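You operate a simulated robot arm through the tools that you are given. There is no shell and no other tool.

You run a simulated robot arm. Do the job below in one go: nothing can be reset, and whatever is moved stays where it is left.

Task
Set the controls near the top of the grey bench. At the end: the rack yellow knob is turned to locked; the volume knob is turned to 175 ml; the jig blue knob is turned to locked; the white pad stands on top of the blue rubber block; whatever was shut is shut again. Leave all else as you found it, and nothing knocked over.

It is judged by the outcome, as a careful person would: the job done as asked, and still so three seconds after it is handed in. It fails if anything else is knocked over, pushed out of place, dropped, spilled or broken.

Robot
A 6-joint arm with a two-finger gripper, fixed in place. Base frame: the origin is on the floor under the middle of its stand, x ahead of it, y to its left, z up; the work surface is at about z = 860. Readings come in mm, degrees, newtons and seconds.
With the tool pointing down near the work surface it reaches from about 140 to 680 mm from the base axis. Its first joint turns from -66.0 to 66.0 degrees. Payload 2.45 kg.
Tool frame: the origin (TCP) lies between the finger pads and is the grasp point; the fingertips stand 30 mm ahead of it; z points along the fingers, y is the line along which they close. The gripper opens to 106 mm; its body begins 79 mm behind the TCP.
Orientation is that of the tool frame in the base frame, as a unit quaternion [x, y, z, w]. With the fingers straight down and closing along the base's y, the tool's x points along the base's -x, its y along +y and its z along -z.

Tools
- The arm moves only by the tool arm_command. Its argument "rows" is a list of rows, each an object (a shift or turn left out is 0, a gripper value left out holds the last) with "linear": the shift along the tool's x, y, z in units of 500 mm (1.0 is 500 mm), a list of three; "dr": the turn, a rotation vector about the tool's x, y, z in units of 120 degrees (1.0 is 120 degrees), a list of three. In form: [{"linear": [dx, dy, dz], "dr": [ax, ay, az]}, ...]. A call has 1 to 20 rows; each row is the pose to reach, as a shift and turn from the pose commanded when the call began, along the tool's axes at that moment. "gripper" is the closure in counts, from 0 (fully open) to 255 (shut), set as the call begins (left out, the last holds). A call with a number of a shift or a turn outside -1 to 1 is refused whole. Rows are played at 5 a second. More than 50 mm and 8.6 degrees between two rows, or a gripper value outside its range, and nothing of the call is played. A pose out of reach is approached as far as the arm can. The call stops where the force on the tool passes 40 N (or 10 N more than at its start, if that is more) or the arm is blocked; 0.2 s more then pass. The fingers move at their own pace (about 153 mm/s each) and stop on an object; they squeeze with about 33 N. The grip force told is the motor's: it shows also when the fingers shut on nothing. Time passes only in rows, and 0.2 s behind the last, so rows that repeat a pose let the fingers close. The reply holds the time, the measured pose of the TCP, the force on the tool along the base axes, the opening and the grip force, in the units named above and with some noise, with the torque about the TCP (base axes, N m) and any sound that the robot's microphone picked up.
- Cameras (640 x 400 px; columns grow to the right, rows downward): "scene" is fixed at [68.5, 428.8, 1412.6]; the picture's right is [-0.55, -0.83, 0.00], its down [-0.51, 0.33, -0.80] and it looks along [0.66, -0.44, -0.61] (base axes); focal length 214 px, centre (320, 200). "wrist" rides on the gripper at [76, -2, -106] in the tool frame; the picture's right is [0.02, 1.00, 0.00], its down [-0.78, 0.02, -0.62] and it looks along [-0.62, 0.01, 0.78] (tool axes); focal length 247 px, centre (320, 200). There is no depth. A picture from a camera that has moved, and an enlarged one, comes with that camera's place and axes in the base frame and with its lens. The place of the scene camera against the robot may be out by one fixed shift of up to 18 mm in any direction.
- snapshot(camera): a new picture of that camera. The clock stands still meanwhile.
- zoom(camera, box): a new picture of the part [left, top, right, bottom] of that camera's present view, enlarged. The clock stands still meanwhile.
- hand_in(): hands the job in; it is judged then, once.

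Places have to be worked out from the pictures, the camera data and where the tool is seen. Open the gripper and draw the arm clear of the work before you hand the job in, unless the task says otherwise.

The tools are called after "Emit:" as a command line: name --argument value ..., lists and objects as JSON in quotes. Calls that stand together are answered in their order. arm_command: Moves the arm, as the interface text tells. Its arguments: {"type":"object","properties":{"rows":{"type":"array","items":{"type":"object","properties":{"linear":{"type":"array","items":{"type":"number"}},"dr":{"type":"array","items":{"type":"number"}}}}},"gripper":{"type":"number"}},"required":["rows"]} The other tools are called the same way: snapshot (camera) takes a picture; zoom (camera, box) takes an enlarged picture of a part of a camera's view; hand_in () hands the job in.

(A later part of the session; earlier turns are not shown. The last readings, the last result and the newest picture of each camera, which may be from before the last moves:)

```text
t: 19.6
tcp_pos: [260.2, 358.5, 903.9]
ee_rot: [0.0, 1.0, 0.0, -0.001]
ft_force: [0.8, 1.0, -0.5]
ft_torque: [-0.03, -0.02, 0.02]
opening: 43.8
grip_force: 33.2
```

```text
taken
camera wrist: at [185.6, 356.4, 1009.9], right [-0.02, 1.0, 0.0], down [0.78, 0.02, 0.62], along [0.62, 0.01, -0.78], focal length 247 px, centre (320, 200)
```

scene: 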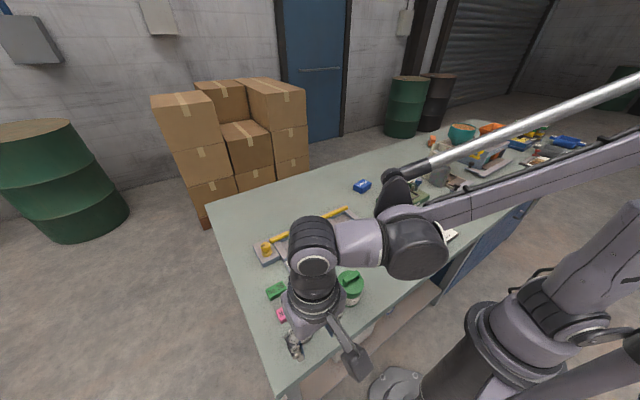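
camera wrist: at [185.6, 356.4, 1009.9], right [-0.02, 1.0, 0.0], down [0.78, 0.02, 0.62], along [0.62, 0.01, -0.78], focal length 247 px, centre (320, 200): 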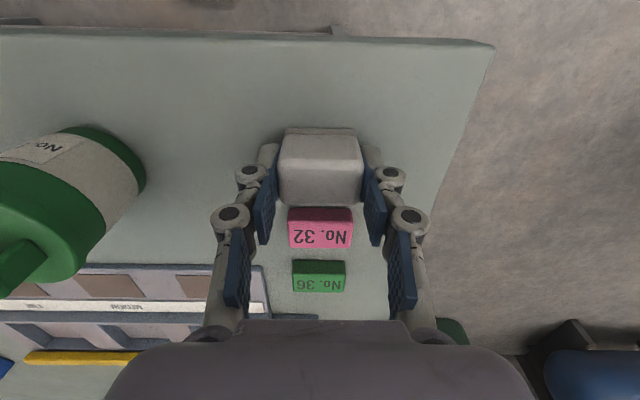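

The pad is held (43.8 mm, 33 N). I lift it straight up 130 mm and check that the whole thing came up.

Emit:
arm_command --rows '[{"linear": [0, 0, -0.02]}, {"linear": [0, 0, -0.08]}, {"linear": [0, 0, -0.16]}, {"linear": [0, 0, -0.22]}, {"linear": [0, 0, -0.26]}, {"linear": [0, 0, -0.26]}]'

Emit:
snapshot --camera "wrist"

Emit:
zoom --camera "scene" --box '[230, 240, 390, 360]'

```text
t: 21.0
tcp_pos: [261.3, 358.6, 1032.3]
ee_rot: [0.0, 1.0, 0.0, 0.0]
ft_force: [-0.5, -0.1, -0.8]
ft_torque: [0.02, 0.01, 0.01]
opening: 43.6
grip_force: 33.2
```

```text
taken
camera wrist: at [185.1, 356.3, 1139.9], right [-0.02, 1.0, 0.0], down [0.78, 0.02, 0.62], along [0.62, 0.01, -0.78], focal length 247 px, centre (320, 200)
```

wrist: 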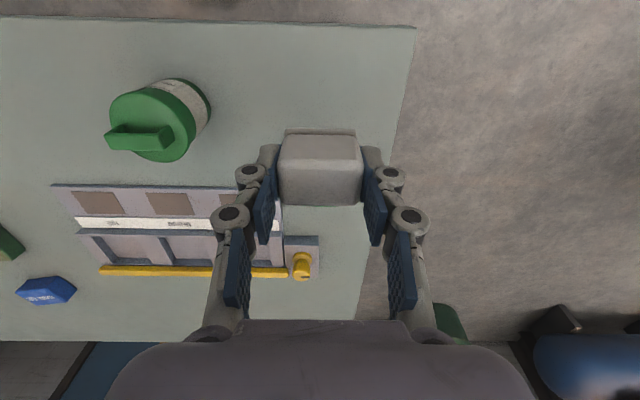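

```text
3.33 times, centred on (310, 300) of scene
camera zoom: at [68.6, 428.8, 1412.6], right [-0.55, -0.83, 0.0], down [-0.51, 0.33, -0.8], along [0.66, -0.44, -0.61], focal length 715 px, centre (353, -133)
```

zoom: 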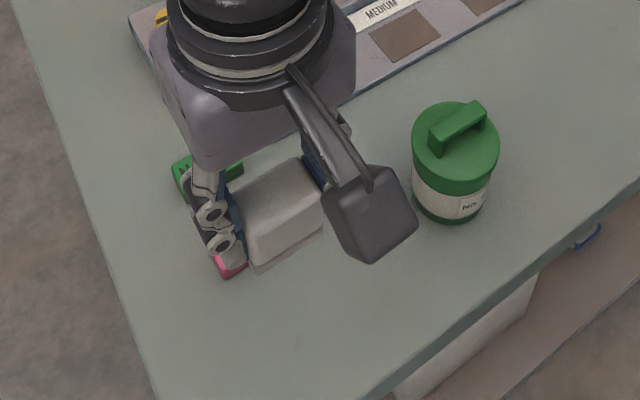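

The whole pad came up cleanly. I raise another 60 mm for clearance over the pot and carry it across toward the blue block.

Emit:
arm_command --rows '[{"linear": [0, 0, -0.08]}, {"linear": [0, 0, -0.12]}, {"linear": [-0.0304, -0.0835, -0.12]}, {"linear": [-0.0607, -0.1669, -0.12]}, {"linear": [-0.0911, -0.2504, -0.12]}, {"linear": [-0.1214, -0.3338, -0.12]}, {"linear": [-0.1518, -0.4173, -0.12]}, {"linear": [-0.1822, -0.5007, -0.12]}, {"linear": [-0.2125, -0.5842, -0.12]}, {"linear": [-0.2429, -0.6676, -0.12]}, {"linear": [-0.2732, -0.7511, -0.12]}, {"linear": [-0.3036, -0.8345, -0.12]}, {"linear": [-0.334, -0.918, -0.12]}]'

Emit:
arm_command --rows '[{"linear": [-0.022, -0.061, 0], "dr": [0, 0, -0.05]}, {"linear": [-0.044, -0.122, 0.04], "dr": [0, 0, -0.1]}, {"linear": [-0.044, -0.122, 0.08], "dr": [0, 0, -0.1]}, {"linear": [-0.044, -0.122, 0.08], "dr": [0, 0, -0.1]}]'

Emit:
snapshot --camera "wrist"

```text
t: 23.8
tcp_pos: [426.7, -102.6, 1091.9]
ee_rot: [0.0, 1.0, 0.0, 0.0]
ft_force: [0.7, -0.4, -0.3]
ft_torque: [0.03, 0.02, -0.02]
opening: 43.7
grip_force: 32.7
```

```text
t: 24.8
tcp_pos: [450.3, -161.7, 1052.6]
ee_rot: [-0.105, 0.994, -0.001, 0.0]
ft_force: [0.3, 0.1, -1.0]
ft_torque: [0.02, 0.0, 0.01]
opening: 43.7
grip_force: 33.2
```

```text
taken
camera wrist: at [376.0, -180.7, 1160.8], right [-0.23, 0.97, 0.0], down [0.76, 0.18, 0.62], along [0.61, 0.14, -0.78], focal length 247 px, centre (320, 200)
```

wrist: 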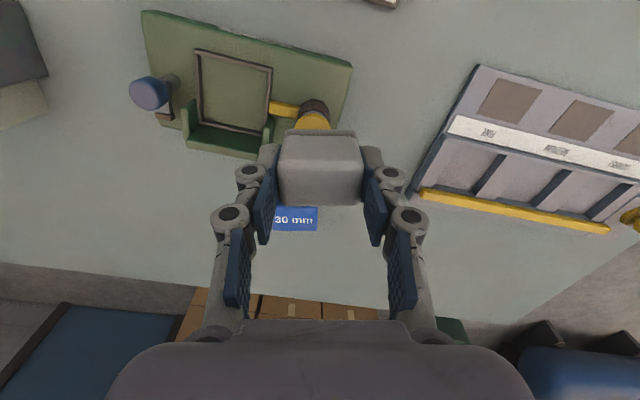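

Emit:
zoom --camera "wrist" --box '[240, 180, 368, 260]'

```text
5.00 times, centred on (304, 220) of wrist
camera zoom: at [376.0, -180.7, 1160.8], right [-0.23, 0.97, 0.0], down [0.76, 0.18, 0.62], along [0.61, 0.14, -0.78], focal length 1235 px, centre (400, 100)
```

zoom: 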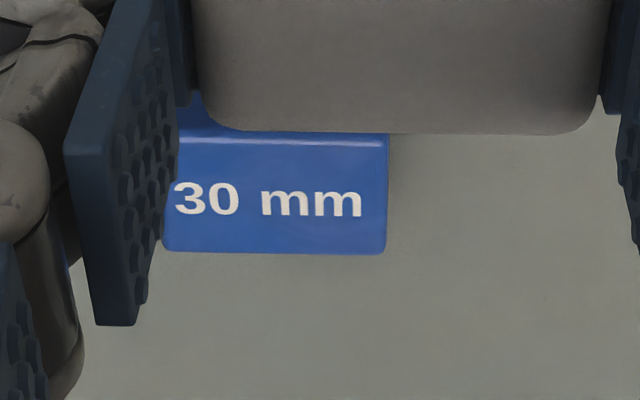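

From here the blue block's top spans a centre of ≈(632.4,-161.2) at yaw 12°, matching my earlier estimate. I move over it and lower until the pad is about 12 mm above the top.

Emit:
arm_command --rows '[{"linear": [-0.0884, -0.0188, 0]}, {"linear": [-0.1768, -0.0375, 0]}, {"linear": [-0.2652, -0.0563, 0.04]}, {"linear": [-0.3536, -0.075, 0.08]}, {"linear": [-0.3536, -0.075, 0.15]}, {"linear": [-0.3536, -0.075, 0.215]}, {"linear": [-0.3536, -0.075, 0.215]}]'

Emit:
snapshot --camera "wrist"

Emit:
zoom --camera "scene" --box '[310, 150, 422, 220]'

```text
t: 26.4
tcp_pos: [630.2, -160.3, 945.9]
ee_rot: [-0.105, 0.995, -0.001, 0.0]
ft_force: [0.5, -0.3, -0.2]
ft_torque: [0.02, 0.01, -0.04]
opening: 43.8
grip_force: 33.0
```

```text
taken
camera wrist: at [555.6, -178.4, 1053.4], right [-0.23, 0.97, 0.0], down [0.76, 0.18, 0.62], along [0.61, 0.14, -0.78], focal length 247 px, centre (320, 200)
```

wrist: 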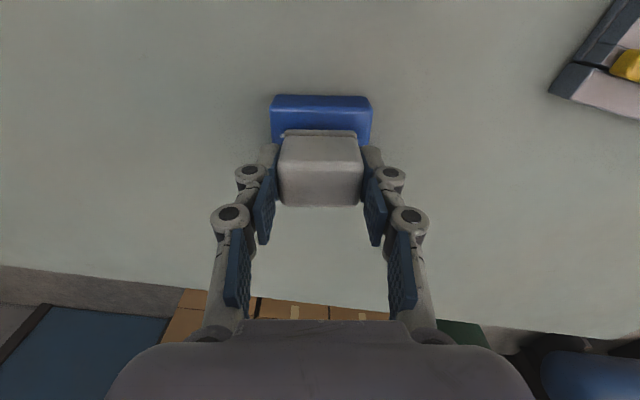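

```text
5.71 times, centred on (366, 185) of scene
camera zoom: at [68.6, 428.8, 1412.6], right [-0.55, -0.83, 0.0], down [-0.51, 0.33, -0.8], along [0.66, -0.44, -0.61], focal length 1226 px, centre (57, 286)
```

zoom: 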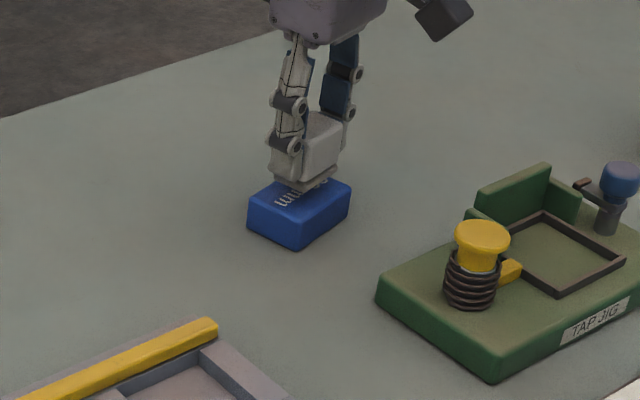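

Emit:
zoom --camera "wrist" --box '[256, 80, 384, 160]'

```text
5.00 times, centred on (320, 120) of wrist
camera zoom: at [555.6, -178.4, 1053.4], right [-0.23, 0.97, 0.0], down [0.76, 0.18, 0.62], along [0.61, 0.14, -0.78], focal length 1235 px, centre (320, 600)
```

zoom: 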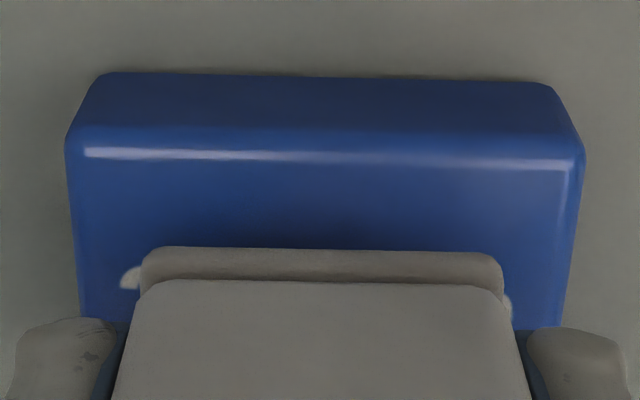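

The pad is centred over the block within about 1 mm. I lower it slowly toward contact (expected at TCP z≈931–933) and watch the force.

Emit:
arm_command --rows '[{"linear": [-0.002, 0, 0.012]}, {"linear": [-0.002, 0, 0.018]}, {"linear": [-0.002, 0, 0.022]}, {"linear": [-0.002, 0, 0.024]}]'

Emit:
zoom --camera "scene" --box '[334, 155, 398, 200]'

Emit:
zoom --camera "wrist" --box '[256, 80, 384, 160]'

```text
t: 27.4
tcp_pos: [629.8, -159.6, 932.5]
ee_rot: [-0.104, 0.995, 0.0, 0.0]
ft_force: [-0.4, -0.7, -0.7]
ft_torque: [-0.03, 0.0, -0.04]
opening: 43.9
grip_force: 33.2
```

```text
8.89 times, centred on (366, 178) of scene
camera zoom: at [68.6, 428.8, 1412.6], right [-0.55, -0.83, 0.0], down [-0.51, 0.33, -0.8], along [0.66, -0.44, -0.61], focal length 1906 px, centre (-89, 400)
```

zoom: 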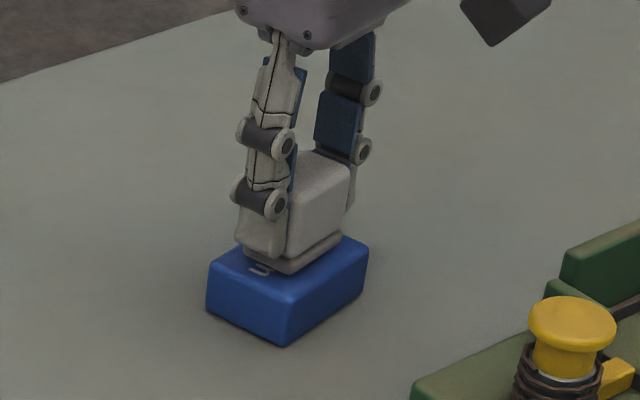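

```text
5.00 times, centred on (320, 120) of wrist
camera zoom: at [557.4, -178.8, 1041.1], right [-0.23, 0.97, 0.0], down [0.76, 0.18, 0.62], along [0.61, 0.14, -0.78], focal length 1235 px, centre (320, 600)
```

zoom: 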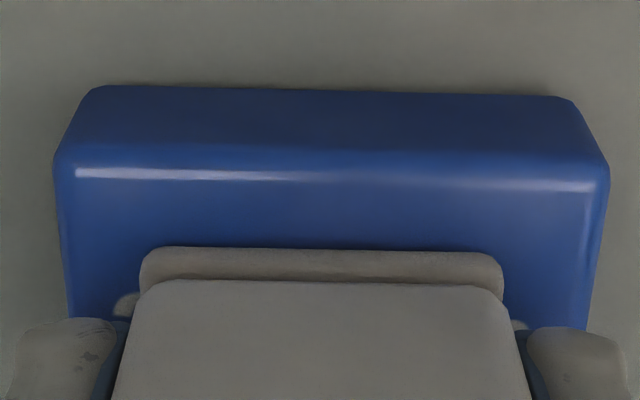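

No contact force yet at 932.5. I continue down in 1 mm steps.

Emit:
arm_command --rows '[{"linear": [0, 0.002, 0.002]}, {"linear": [0, 0.002, 0.004]}]'

Emit:
zoom --camera "scene" --box '[334, 155, 398, 200]'

```text
t: 28.0
tcp_pos: [631.8, -158.8, 931.9]
ee_rot: [-0.105, 0.994, -0.001, 0.001]
ft_force: [0.3, -0.4, -1.5]
ft_torque: [0.01, -0.01, 0.03]
opening: 43.7
grip_force: 33.4
```

```text
8.89 times, centred on (366, 178) of scene
camera zoom: at [68.6, 428.8, 1412.6], right [-0.55, -0.83, 0.0], down [-0.51, 0.33, -0.8], along [0.66, -0.44, -0.61], focal length 1906 px, centre (-89, 400)
```

zoom: 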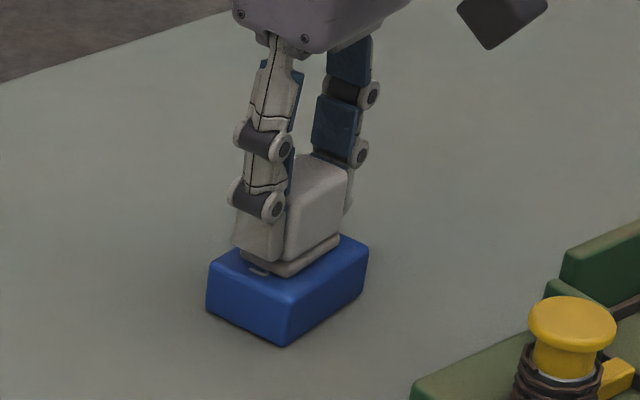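

Still essentially no contact, so I go 2 mm further.

Emit:
arm_command --rows '[{"linear": [0, 0, 0.002]}, {"linear": [0, 0, 0.004]}]'

Emit:
zoom --camera "scene" --box '[334, 155, 398, 200]'

```text
t: 28.6
tcp_pos: [630.8, -159.4, 931.0]
ee_rot: [-0.104, 0.995, 0.001, 0.001]
ft_force: [0.2, 1.2, 24.8]
ft_torque: [0.06, 0.0, -0.01]
opening: 44.2
grip_force: 32.8
```

```text
8.89 times, centred on (366, 178) of scene
camera zoom: at [68.0, 429.0, 1412.6], right [-0.55, -0.83, 0.0], down [-0.5, 0.33, -0.8], along [0.66, -0.44, -0.6], focal length 1906 px, centre (-89, 400)
```

zoom: 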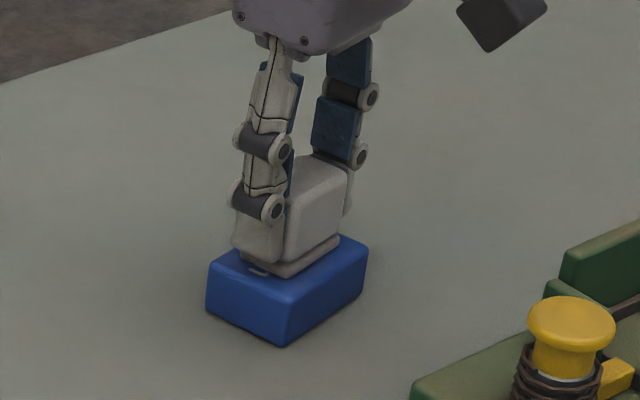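

Contact made (25 N). I back off 1 mm to relieve the load, then open the fingers moderately to release.

Emit:
arm_command --rows '[{"linear": [0, 0, -0.002]}, {"linear": [0, 0, -0.002]}]'

Emit:
arm_command --rows '[{"linear": [0, 0, 0]}, {"linear": [0, 0, 0]}, {"linear": [0, 0, 0]}]' --gripper 95

Emit:
zoom --camera "scene" --box '[334, 155, 398, 200]'

Emit:
snapshot --camera "wrist"

```text
t: 29.2
tcp_pos: [631.7, -160.3, 931.1]
ee_rot: [-0.106, 0.994, 0.001, 0.001]
ft_force: [-0.6, 2.5, 22.6]
ft_torque: [0.09, -0.02, -0.01]
opening: 43.7
grip_force: 33.1
```

```text
t: 30.0
tcp_pos: [630.8, -160.6, 930.0]
ee_rot: [-0.106, 0.994, 0.0, 0.0]
ft_force: [0.2, -0.5, -0.1]
ft_torque: [0.0, 0.03, -0.01]
opening: 66.5
grip_force: 0.1
```

```text
8.89 times, centred on (366, 178) of scene
camera zoom: at [68.6, 428.8, 1412.6], right [-0.55, -0.83, 0.0], down [-0.51, 0.33, -0.8], along [0.66, -0.44, -0.61], focal length 1906 px, centre (-89, 400)
```

zoom: 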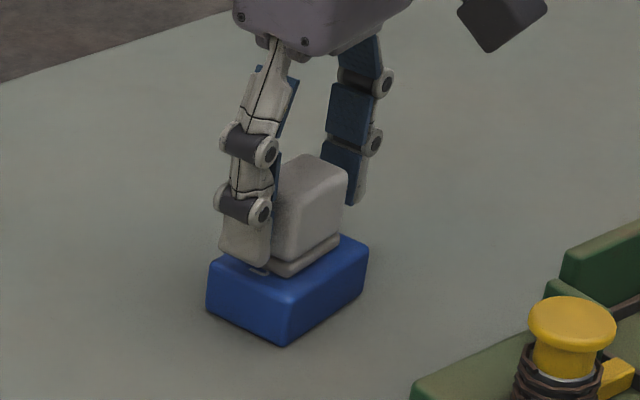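

```text
taken
camera wrist: at [557.7, -178.0, 1038.1], right [-0.23, 0.97, 0.0], down [0.76, 0.18, 0.62], along [0.61, 0.14, -0.78], focal length 247 px, centre (320, 200)
```

wrist: 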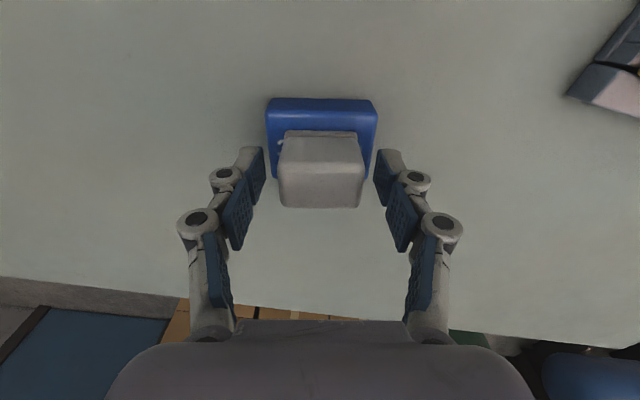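

The pad stands on the block with the fingers clear on both sides. I rise straight up 120 mm.

Emit:
arm_command --rows '[{"linear": [0, 0, -0.03]}, {"linear": [0, 0, -0.1]}, {"linear": [0, 0, -0.18]}, {"linear": [0, 0, -0.24]}]'

Emit:
snapshot --camera "wrist"

Emit:
snapshot --camera "scene"

```text
t: 31.0
tcp_pos: [630.7, -158.9, 1051.8]
ee_rot: [-0.104, 0.995, -0.001, 0.0]
ft_force: [0.0, -0.1, 0.1]
ft_torque: [0.04, -0.01, 0.0]
opening: 66.5
grip_force: 0.1
```

```text
taken
camera wrist: at [556.7, -177.7, 1159.2], right [-0.23, 0.97, 0.0], down [0.76, 0.18, 0.62], along [0.61, 0.14, -0.78], focal length 247 px, centre (320, 200)
```

wrist: 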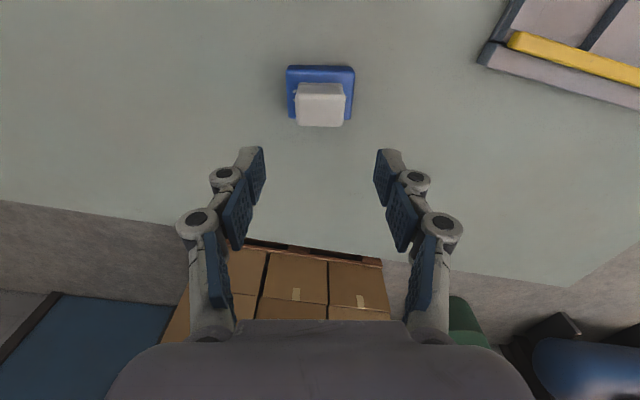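

```text
taken
```

scene: 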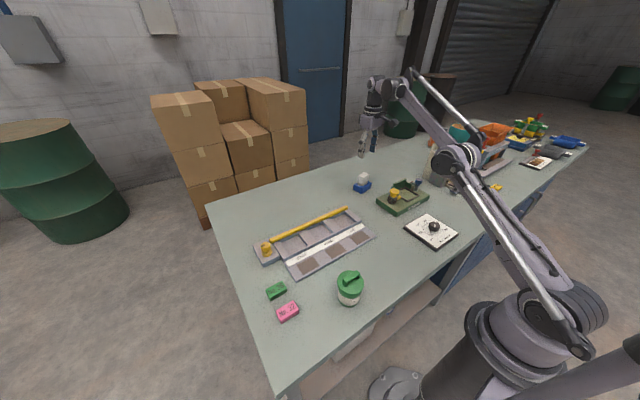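

The white pad is on the blue block and stable. Next is the jig blue knob at ≈(480,-321, cap z≈915): I move back to where the wrist camera sees it.

Emit:
arm_command --rows '[{"linear": [0.0763, -0.0387, 0], "dr": [0, 0, 0.0167]}, {"linear": [0.1527, -0.0773, 0], "dr": [0, 0, 0.0333]}, {"linear": [0.229, -0.116, 0], "dr": [0, 0, 0.05]}, {"linear": [0.3053, -0.1547, 0.02], "dr": [0, 0, 0.0667]}, {"linear": [0.3817, -0.1933, 0.05], "dr": [0, 0, 0.0833]}, {"linear": [0.458, -0.232, 0.084], "dr": [0, 0, 0.1]}, {"linear": [0.458, -0.232, 0.084], "dr": [0, 0, 0.1]}]'

Emit:
snapshot --camera "wrist"

```text
t: 32.6
tcp_pos: [432.8, -319.4, 1007.8]
ee_rot: [0.0, 1.0, 0.0, 0.0]
ft_force: [-0.3, -0.3, 0.3]
ft_torque: [-0.03, 0.0, 0.03]
opening: 66.3
grip_force: 0.1
```

```text
taken
camera wrist: at [356.7, -321.7, 1115.5], right [-0.02, 1.0, 0.0], down [0.78, 0.02, 0.62], along [0.62, 0.01, -0.78], focal length 247 px, centre (320, 200)
```

wrist: 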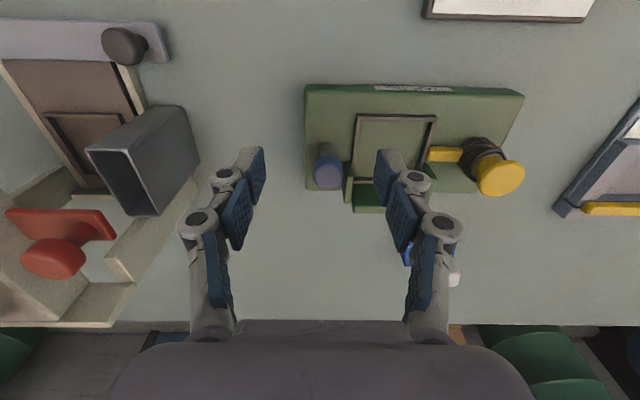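

Emit:
zoom --camera "wrist" --box '[290, 130, 386, 210]'

Emit:
zoom --camera "scene" --box '[370, 160, 450, 220]'

```text
5.00 times, centred on (338, 170) of wrist
camera zoom: at [356.7, -321.7, 1115.5], right [-0.02, 1.0, 0.0], down [0.78, 0.02, 0.62], along [0.62, 0.01, -0.78], focal length 1235 px, centre (230, 350)
```

zoom: 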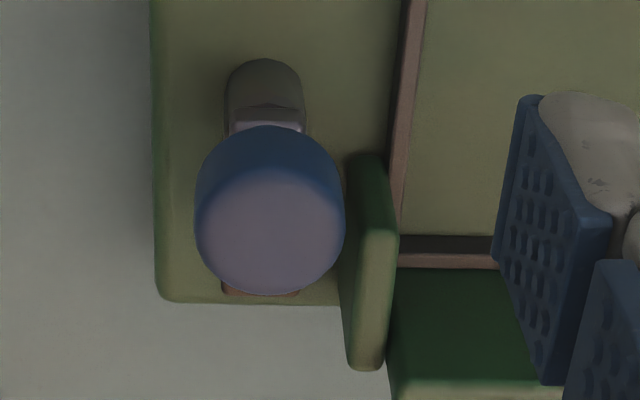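

```text
6.67 times, centred on (410, 190) of scene
camera zoom: at [68.6, 428.8, 1412.6], right [-0.55, -0.83, 0.0], down [-0.51, 0.33, -0.8], along [0.66, -0.44, -0.61], focal length 1430 px, centre (-280, 267)
```

zoom: 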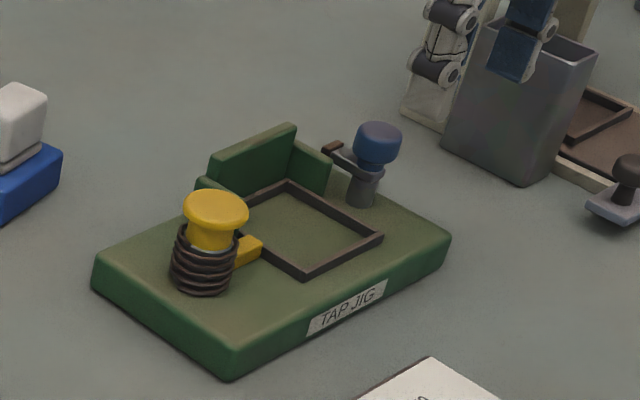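

Triangulating several views puts the blue cap top at ≈(471,-313,z≈936), dia ≈26 mm, with its arm pointing +x and the nest lying on the +y side. I move directly above (tips 978) to verify.

Emit:
arm_command --rows '[{"linear": [-0.038, 0.007, 0]}, {"linear": [-0.076, 0.014, 0]}, {"linear": [-0.076, 0.014, 0]}]' --gripper 125

Emit:
snapshot --camera "wrist"

Emit:
zoom --camera "wrist" --box '[256, 70, 384, 150]'

```text
t: 33.4
tcp_pos: [470.3, -313.1, 1008.7]
ee_rot: [0.0, 1.0, 0.0, 0.001]
ft_force: [0.0, -0.2, -0.2]
ft_torque: [0.0, -0.02, -0.02]
opening: 54.0
grip_force: 0.1
```

```text
taken
camera wrist: at [393.8, -315.8, 1115.8], right [-0.02, 1.0, 0.0], down [0.78, 0.02, 0.62], along [0.62, 0.01, -0.78], focal length 247 px, centre (320, 200)
```

wrist: 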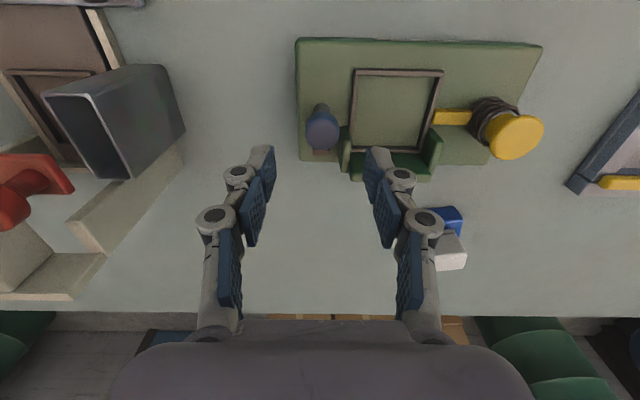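

```text
5.00 times, centred on (320, 110) of wrist
camera zoom: at [393.8, -315.8, 1115.8], right [-0.02, 1.0, 0.0], down [0.78, 0.02, 0.62], along [0.62, 0.01, -0.78], focal length 1235 px, centre (320, 650)
```

zoom: 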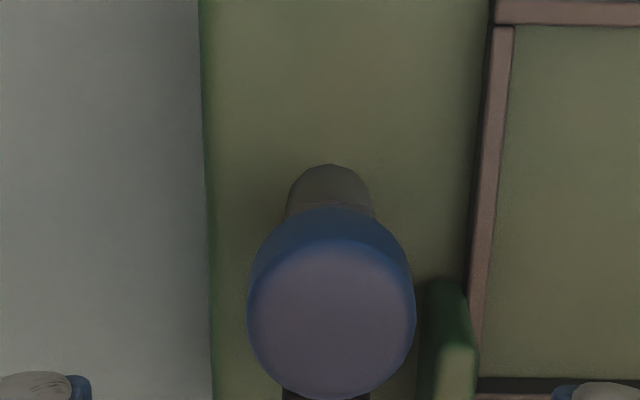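

The cap axis is ≈(470,-313), top z≈939, about 14 mm tall, and the green fence beside it tops out near 911. I descend to TCP z≈949 (tips ≈919, above the fence) straddling the cap.

Emit:
arm_command --rows '[{"linear": [0, 0, 0.04]}, {"linear": [0, 0, 0.08]}, {"linear": [0, 0, 0.11]}, {"linear": [0, 0, 0.1194]}, {"linear": [0, 0, 0.1194]}]'

Emit:
zoom --camera "wrist" --box '[240, 110, 400, 210]'

Emit:
zoom --camera "scene" --box '[380, 150, 460, 210]'

```text
t: 34.6
tcp_pos: [469.1, -314.7, 949.0]
ee_rot: [0.0, 1.0, 0.0, 0.0]
ft_force: [0.1, -0.2, 1.0]
ft_torque: [0.01, 0.01, -0.03]
opening: 54.1
grip_force: 0.0
```

```text
4.00 times, centred on (320, 160) of wrist
camera zoom: at [393.9, -316.5, 1056.8], right [-0.02, 1.0, 0.0], down [0.78, 0.02, 0.62], along [0.62, 0.01, -0.78], focal length 988 px, centre (320, 360)
```

zoom: 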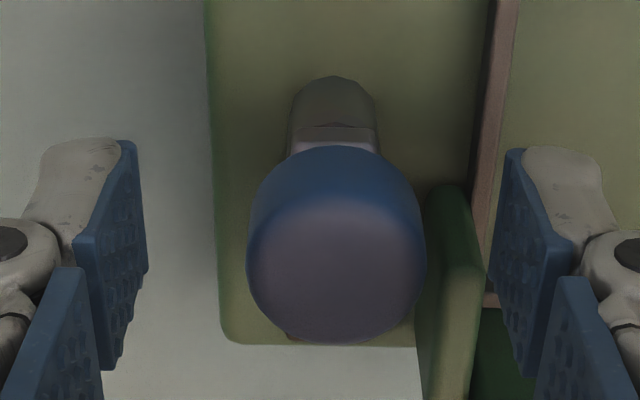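

```text
6.67 times, centred on (420, 180) of scene
camera zoom: at [68.5, 428.8, 1412.6], right [-0.55, -0.83, 0.0], down [-0.51, 0.33, -0.8], along [0.66, -0.44, -0.61], focal length 1430 px, centre (-347, 333)
```

zoom: 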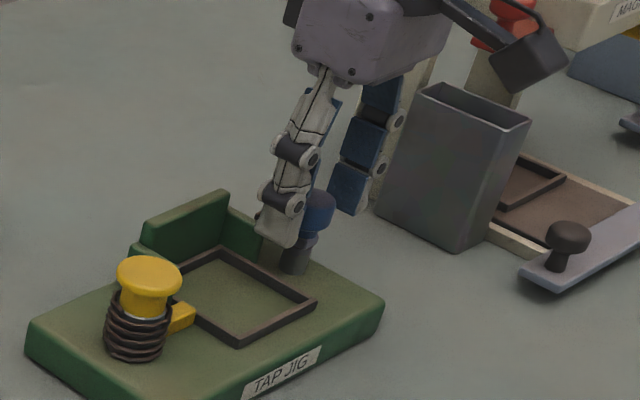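

The cap sits about 2 mm to +y and 1 mm toward the robot relative to the grip centre. I shift accordingly and close on it.

Emit:
arm_command --rows '[{"linear": [0.002, 0.004, 0]}, {"linear": [0.002, 0.004, 0]}]'

Emit:
arm_command --rows '[{"linear": [0, 0, 0]}, {"linear": [0, 0, 0]}, {"linear": [0, 0, 0]}]' --gripper 255

Emit:
zoom --camera "wrist" --box '[240, 110, 400, 210]'

Emit:
zoom --camera "scene" --box '[380, 150, 460, 210]'

```text
t: 35.2
tcp_pos: [467.8, -311.6, 949.9]
ee_rot: [0.0, 1.0, 0.0, 0.0]
ft_force: [1.0, -0.7, -0.1]
ft_torque: [0.01, -0.01, 0.02]
opening: 54.1
grip_force: 0.0
```

```text
t: 36.0
tcp_pos: [469.2, -312.6, 950.4]
ee_rot: [0.0, 1.0, -0.001, 0.001]
ft_force: [0.5, -0.2, 9.6]
ft_torque: [-0.03, 0.12, 0.04]
opening: 24.7
grip_force: 45.3
```

```text
4.00 times, centred on (320, 160) of wrist
camera zoom: at [392.7, -314.2, 1057.2], right [-0.02, 1.0, 0.0], down [0.78, 0.02, 0.62], along [0.62, 0.01, -0.78], focal length 988 px, centre (320, 360)
```

zoom: 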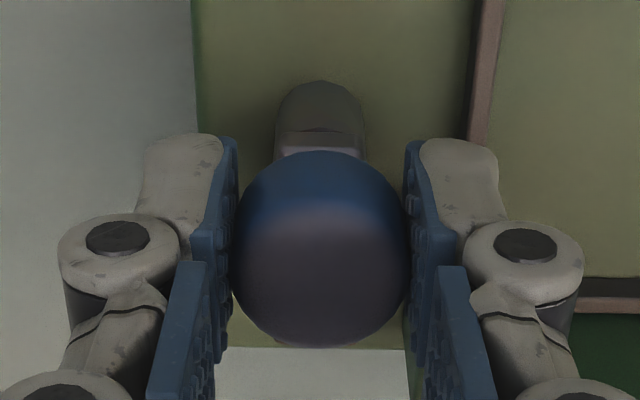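

```text
6.67 times, centred on (420, 180) of scene
camera zoom: at [68.4, 428.9, 1412.6], right [-0.55, -0.83, 0.0], down [-0.51, 0.33, -0.8], along [0.66, -0.44, -0.6], focal length 1430 px, centre (-347, 333)
```

zoom: 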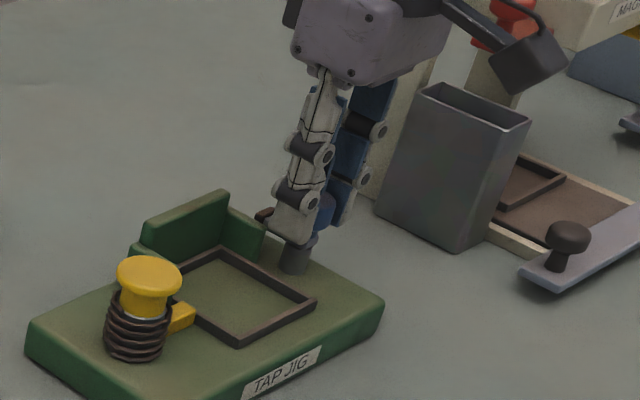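

The cap is gripped (24.7 mm) with 9.6 N of upward load, so I raise 1 mm to relieve it. Then I try a gentle 12° counter-clockwise turn, which would swing the arm toward the nest.

Emit:
arm_command --rows '[{"linear": [0, 0, -0.002]}, {"linear": [0, 0, -0.002], "dr": [0, 0, -0.033]}, {"linear": [0, 0, -0.002], "dr": [0, 0, -0.066]}, {"linear": [0, 0, -0.002], "dr": [0, 0, -0.1]}]'

Emit:
zoom --camera "wrist" --box '[240, 110, 400, 210]'

Emit:
zoom --camera "scene" --box '[380, 150, 460, 210]'

```text
t: 37.0
tcp_pos: [468.3, -311.4, 949.4]
ee_rot: [-0.105, 0.994, 0.0, 0.0]
ft_force: [6.4, -3.5, -5.9]
ft_torque: [-0.05, -0.14, 0.0]
opening: 25.0
grip_force: 44.8
```

```text
4.00 times, centred on (320, 160) of wrist
camera zoom: at [394.7, -330.3, 1057.1], right [-0.23, 0.97, 0.0], down [0.76, 0.18, 0.62], along [0.61, 0.14, -0.78], focal length 988 px, centre (320, 360)
```

zoom: 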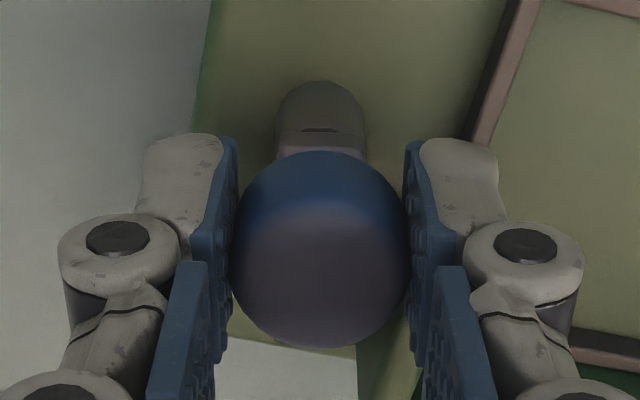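

```text
6.67 times, centred on (420, 180) of scene
camera zoom: at [68.8, 428.7, 1412.7], right [-0.55, -0.83, 0.0], down [-0.51, 0.33, -0.8], along [0.66, -0.44, -0.61], focal length 1430 px, centre (-347, 333)
```

zoom: 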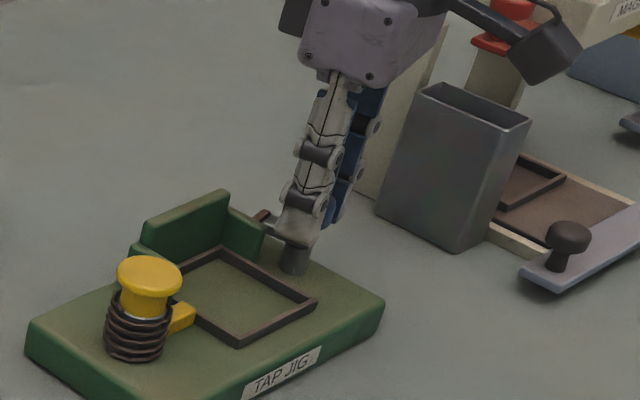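

No resistance counter-clockwise. I continue in 6° steps to about 48° total, watching the arm pass the fence.

Emit:
arm_command --rows '[{"linear": [-0.001, 0, 0.001], "dr": [0, 0, -0.05]}, {"linear": [-0.001, 0, 0.001], "dr": [0, 0, -0.1]}, {"linear": [-0.001, 0, 0.001], "dr": [0, 0, -0.15]}, {"linear": [-0.001, 0, 0.001], "dr": [0, 0, -0.2]}, {"linear": [-0.001, 0, 0.001], "dr": [0, 0, -0.25]}, {"linear": [-0.001, 0, 0.001], "dr": [0, 0, -0.3]}]'

Emit:
zoom --camera "wrist" --box '[240, 110, 400, 210]'

Emit:
zoom --camera "scene" --box '[380, 150, 460, 210]'

```text
t: 38.4
tcp_pos: [468.8, -312.7, 948.5]
ee_rot: [-0.408, 0.913, -0.002, 0.0]
ft_force: [6.3, -16.2, 19.6]
ft_torque: [-0.1, -0.29, -0.03]
opening: 24.9
grip_force: 46.0
```

```text
4.00 times, centred on (320, 160) of wrist
camera zoom: at [419.7, -371.2, 1057.3], right [-0.76, 0.65, 0.0], down [0.51, 0.6, 0.62], along [0.41, 0.47, -0.78], focal length 988 px, centre (320, 360)
```

zoom: 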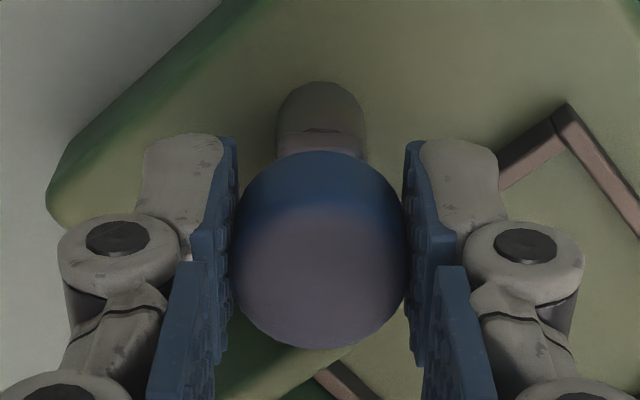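

```text
6.67 times, centred on (420, 180) of scene
camera zoom: at [68.4, 428.6, 1412.7], right [-0.55, -0.83, 0.0], down [-0.51, 0.33, -0.8], along [0.66, -0.44, -0.61], focal length 1430 px, centre (-347, 333)
```

zoom: 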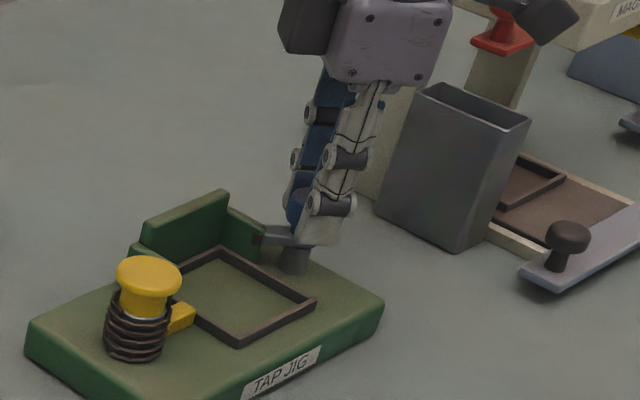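

The grey arm is swinging round toward the nest with no torque resistance. I ease the side and vertical load by under 1 mm and continue another 20°.

Emit:
arm_command --rows '[{"linear": [0.0006, -0.0014, -0.0014]}, {"linear": [0.0006, -0.0014, -0.0014], "dr": [0, 0, -0.042]}, {"linear": [0.0006, -0.0014, -0.0014], "dr": [0, 0, -0.084]}, {"linear": [0.0006, -0.0014, -0.0014], "dr": [0, 0, -0.126]}, {"linear": [0.0006, -0.0014, -0.0014], "dr": [0, 0, -0.167]}]'

Emit:
zoom --camera "wrist" --box '[240, 110, 400, 210]'

Emit:
zoom --camera "scene" --box '[390, 165, 438, 201]'

```text
t: 39.6
tcp_pos: [469.7, -313.1, 949.9]
ee_rot: [-0.56, 0.829, -0.002, 0.0]
ft_force: [5.4, -13.7, 14.4]
ft_torque: [-0.45, -0.04, -0.06]
opening: 24.7
grip_force: 45.3
```

```text
4.00 times, centred on (320, 160) of wrist
camera zoom: at [443.0, -385.3, 1057.2], right [-0.94, 0.35, 0.0], down [0.27, 0.73, 0.62], along [0.22, 0.58, -0.78], focal length 988 px, centre (320, 360)
```

zoom: 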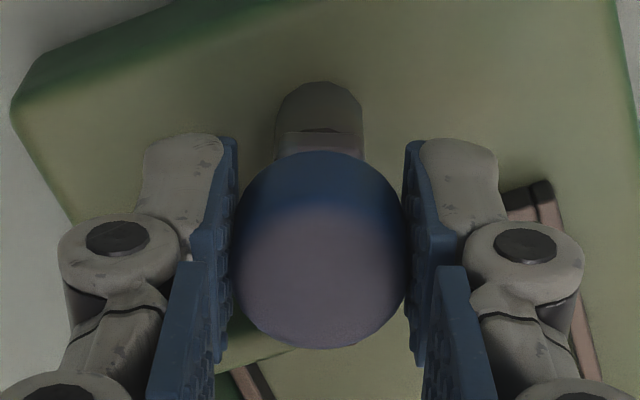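

```text
11.11 times, centred on (414, 183) of scene
camera zoom: at [68.5, 428.6, 1412.7], right [-0.55, -0.83, 0.0], down [-0.51, 0.33, -0.8], along [0.66, -0.44, -0.61], focal length 2383 px, centre (-724, 389)
```

zoom: 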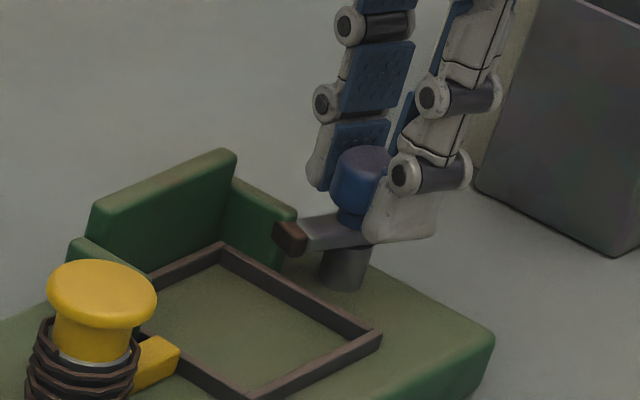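

The arm has cleared the fence and points toward the nest (68°). I keep going to 90° while easing the side load slightly.

Emit:
arm_command --rows '[{"linear": [0.001, -0.0008, -0.001]}, {"linear": [0.001, -0.0008, -0.001], "dr": [0, 0, -0.046]}, {"linear": [0.001, -0.0008, -0.001], "dr": [0, 0, -0.092]}, {"linear": [0.001, -0.0008, -0.001], "dr": [0, 0, -0.138]}, {"linear": [0.001, -0.0008, -0.001], "dr": [0, 0, -0.183]}]'

Emit:
zoom --camera "scene" --box '[390, 165, 438, 201]'

```text
t: 40.8
tcp_pos: [470.5, -312.4, 949.1]
ee_rot: [0.707, -0.707, 0.0, 0.0]
ft_force: [7.6, -6.8, -25.5]
ft_torque: [-0.1, -0.23, -0.03]
opening: 24.8
grip_force: 45.4
```

```text
11.11 times, centred on (414, 183) of scene
camera zoom: at [69.1, 428.4, 1412.8], right [-0.55, -0.83, 0.0], down [-0.51, 0.33, -0.8], along [0.66, -0.44, -0.61], focal length 2383 px, centre (-724, 389)
```

zoom: 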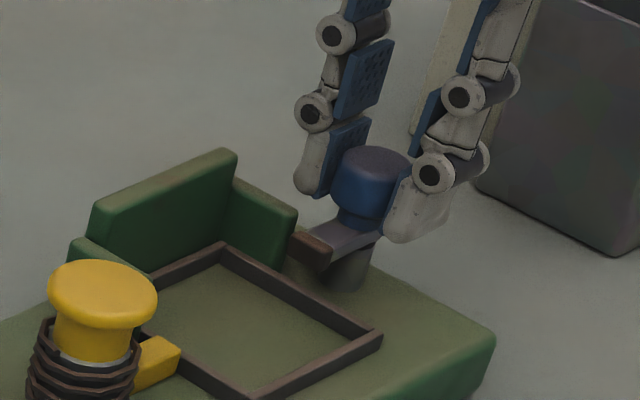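

At 90° there is still no rotational stop, and the vertical pull is 25 N, so I lower about 0.8 mm and turn 6–8° further to feel for the stop.

Emit:
arm_command --rows '[{"linear": [0.0006, -0.0006, 0.0016]}, {"linear": [0.0006, -0.0006, 0.0016], "dr": [0, 0, -0.025]}, {"linear": [0.0006, -0.0006, 0.0016], "dr": [0, 0, -0.05]}]'

Emit:
zoom --camera "wrist" --box '[240, 110, 400, 210]'

Emit:
zoom --camera "scene" --box '[390, 165, 438, 201]'

```text
t: 41.6
tcp_pos: [471.2, -312.7, 949.5]
ee_rot: [0.744, -0.668, 0.001, -0.002]
ft_force: [9.0, -1.1, -5.5]
ft_torque: [0.14, -0.17, -0.41]
opening: 24.9
grip_force: 44.8
```

```text
4.00 times, centred on (320, 160) of wrist
camera zoom: at [480.5, -389.7, 1057.5], right [-0.99, -0.13, 0.0], down [-0.1, 0.78, 0.62], along [-0.08, 0.62, -0.78], focal length 988 px, centre (320, 360)
```

zoom: 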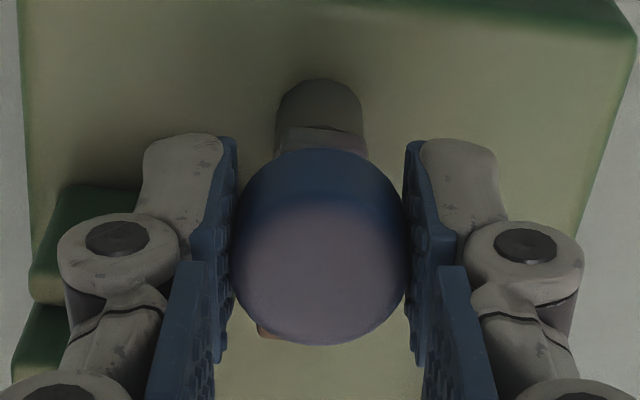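

```text
11.11 times, centred on (414, 183) of scene
camera zoom: at [68.9, 428.7, 1412.7], right [-0.55, -0.83, 0.0], down [-0.51, 0.33, -0.8], along [0.66, -0.44, -0.61], focal length 2383 px, centre (-724, 389)
```

zoom: 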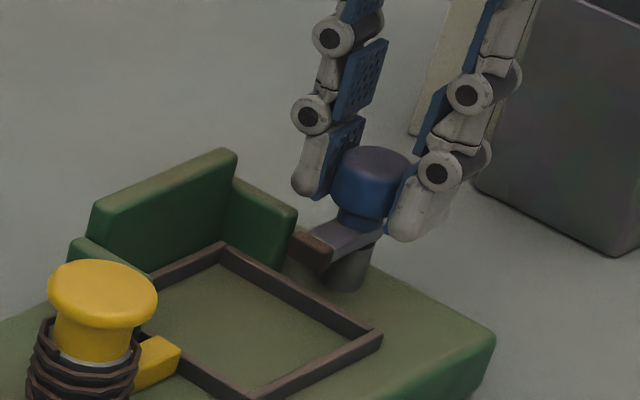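

The stop was felt at ~90° (torque -0.41) with the arm over the nest edge, so the jig blue knob is locked. I release and rise straight up.

Emit:
arm_command --rows '[{"linear": [0, 0, 0]}, {"linear": [0, 0, 0]}, {"linear": [0, 0, -0.02]}, {"linear": [0, 0, -0.08]}, {"linear": [0, 0, -0.16]}, {"linear": [0, 0, -0.16]}]' --gripper 125

Emit:
zoom --camera "scene" --box '[370, 160, 450, 220]'

Emit:
snapshot --camera "wrist"

```text
t: 43.0
tcp_pos: [469.4, -314.3, 1027.1]
ee_rot: [0.743, -0.669, 0.001, 0.001]
ft_force: [0.0, 0.4, 0.0]
ft_torque: [0.01, 0.0, -0.01]
opening: 54.1
grip_force: 0.1
```

```text
6.67 times, centred on (410, 190) of scene
camera zoom: at [68.5, 428.8, 1412.6], right [-0.55, -0.83, 0.0], down [-0.51, 0.33, -0.8], along [0.66, -0.44, -0.61], focal length 1430 px, centre (-280, 267)
```

zoom: 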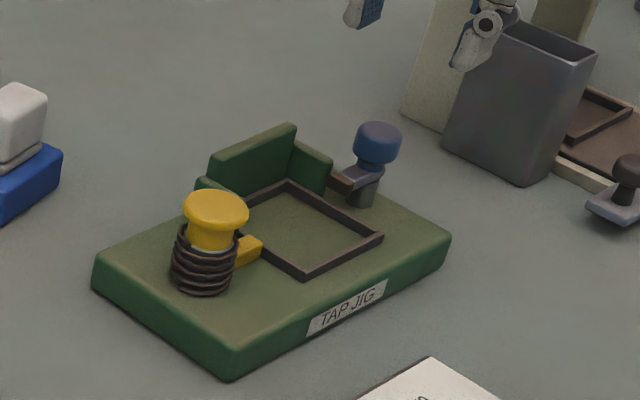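

```text
taken
camera wrist: at [479.5, -389.6, 1135.8], right [-0.99, -0.13, 0.0], down [-0.1, 0.78, 0.62], along [-0.08, 0.62, -0.78], focal length 247 px, centre (320, 200)
```

wrist: 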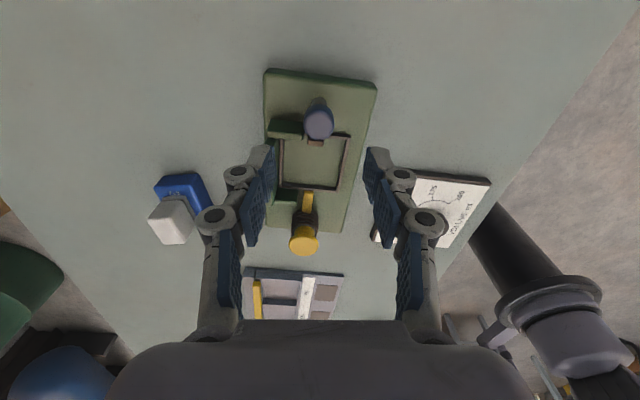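

The jig arm now points to the nest and nothing else moved. The dial centre works out to ≈(297,-176) with ticks 48° apart (OFF -120°, 175 +72° from +x, clockwise positive), so I need 192° clockwise. I keep this yaw (+96°) so one grasp can span it, and move above the dial.

Emit:
arm_command --rows '[{"linear": [-0.062, 0.0628, 0]}, {"linear": [-0.124, 0.1256, 0]}, {"linear": [-0.186, 0.1884, 0]}, {"linear": [-0.248, 0.2512, 0.03]}, {"linear": [-0.31, 0.314, 0.054]}, {"linear": [-0.31, 0.314, 0.054]}]' --gripper 110

Emit:
snapshot --camera "wrist"

Emit:
zoom --camera "wrist" --box '[240, 40, 400, 140]'

Emit:
snapshot --camera "scene"

```text
t: 44.4
tcp_pos: [295.9, -176.4, 1003.1]
ee_rot: [0.743, -0.669, 0.0, 0.001]
ft_force: [0.6, 0.0, -0.2]
ft_torque: [0.04, -0.01, -0.03]
opening: 60.4
grip_force: 0.1
```

```text
taken
camera wrist: at [306.8, -252.8, 1110.4], right [-0.99, -0.13, 0.0], down [-0.1, 0.78, 0.62], along [-0.08, 0.62, -0.78], focal length 247 px, centre (320, 200)
```

wrist: 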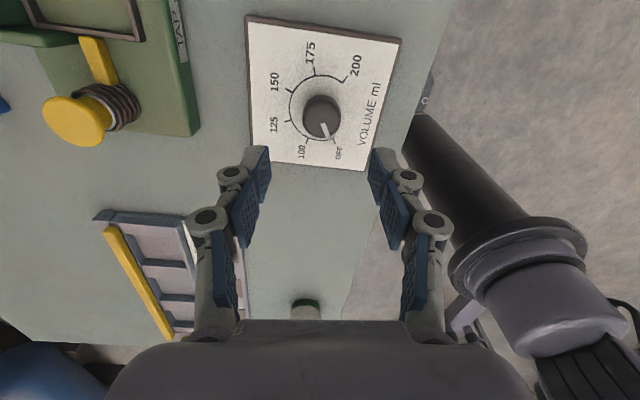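

```text
4.00 times, centred on (320, 90) of wrist
camera zoom: at [306.8, -252.8, 1110.4], right [-0.99, -0.13, 0.0], down [-0.1, 0.78, 0.62], along [-0.08, 0.62, -0.78], focal length 988 px, centre (320, 640)
```

zoom: 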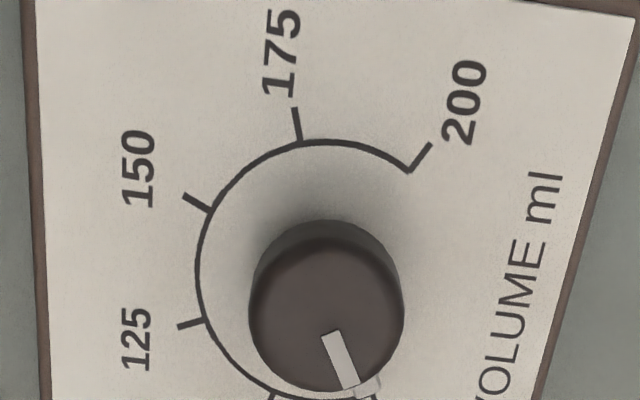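

```text
taken
```

scene: 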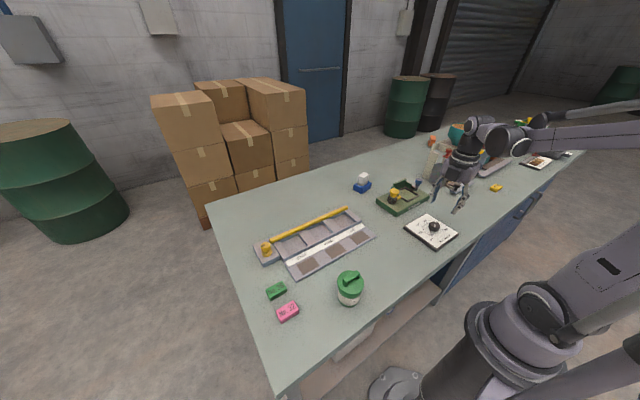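

The knob cap triangulates to ≈(295,-175.7) with top z≈900, and the plate is at ≈878–880. I descend to TCP z≈950 (tips 920, still above the cap) to refine.

Emit:
arm_command --rows '[{"linear": [0, 0, 0.04]}, {"linear": [0, 0, 0.08]}, {"linear": [0, 0, 0.106]}, {"linear": [0, 0, 0.106]}]'

Emit:
snapshot --camera "wrist"

Emit:
zoom --camera "wrist" --box '[240, 90, 400, 190]'

Emit:
zoom --camera "scene" --box '[390, 180, 480, 250]'

```text
t: 45.4
tcp_pos: [297.3, -175.5, 949.6]
ee_rot: [0.743, -0.669, 0.0, 0.001]
ft_force: [-0.4, 0.3, 0.3]
ft_torque: [0.0, -0.01, -0.04]
opening: 60.3
grip_force: 0.0
```

```text
taken
camera wrist: at [307.4, -252.0, 1056.7], right [-0.99, -0.13, 0.0], down [-0.1, 0.78, 0.62], along [-0.08, 0.62, -0.78], focal length 247 px, centre (320, 200)
```

wrist: 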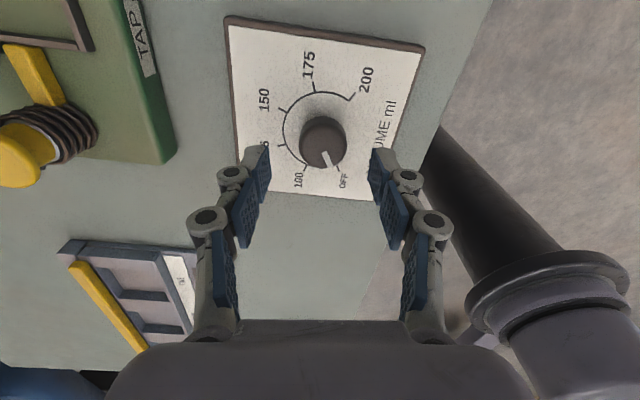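

```text
4.00 times, centred on (320, 140) of wrist
camera zoom: at [307.4, -252.0, 1056.7], right [-0.99, -0.13, 0.0], down [-0.1, 0.78, 0.62], along [-0.08, 0.62, -0.78], focal length 988 px, centre (320, 440)
```

zoom: 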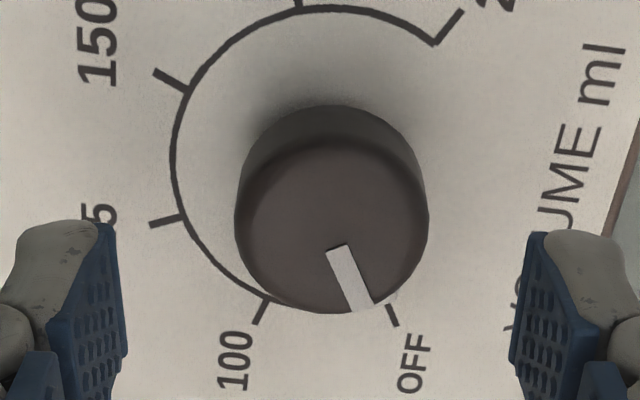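

```text
5.71 times, centred on (435, 215) of scene
camera zoom: at [68.5, 428.8, 1412.6], right [-0.55, -0.83, 0.0], down [-0.51, 0.33, -0.8], along [0.66, -0.44, -0.61], focal length 1226 px, centre (-337, 114)
```

zoom: 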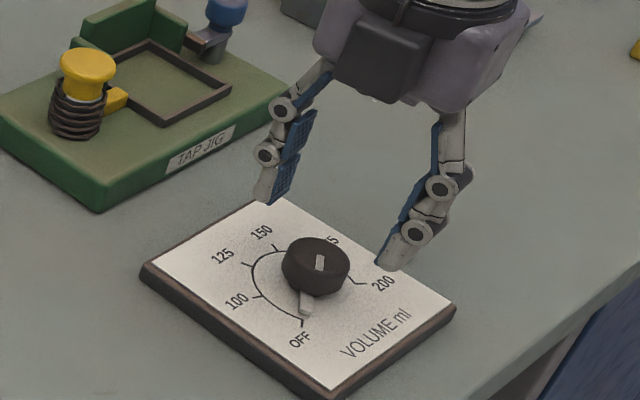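

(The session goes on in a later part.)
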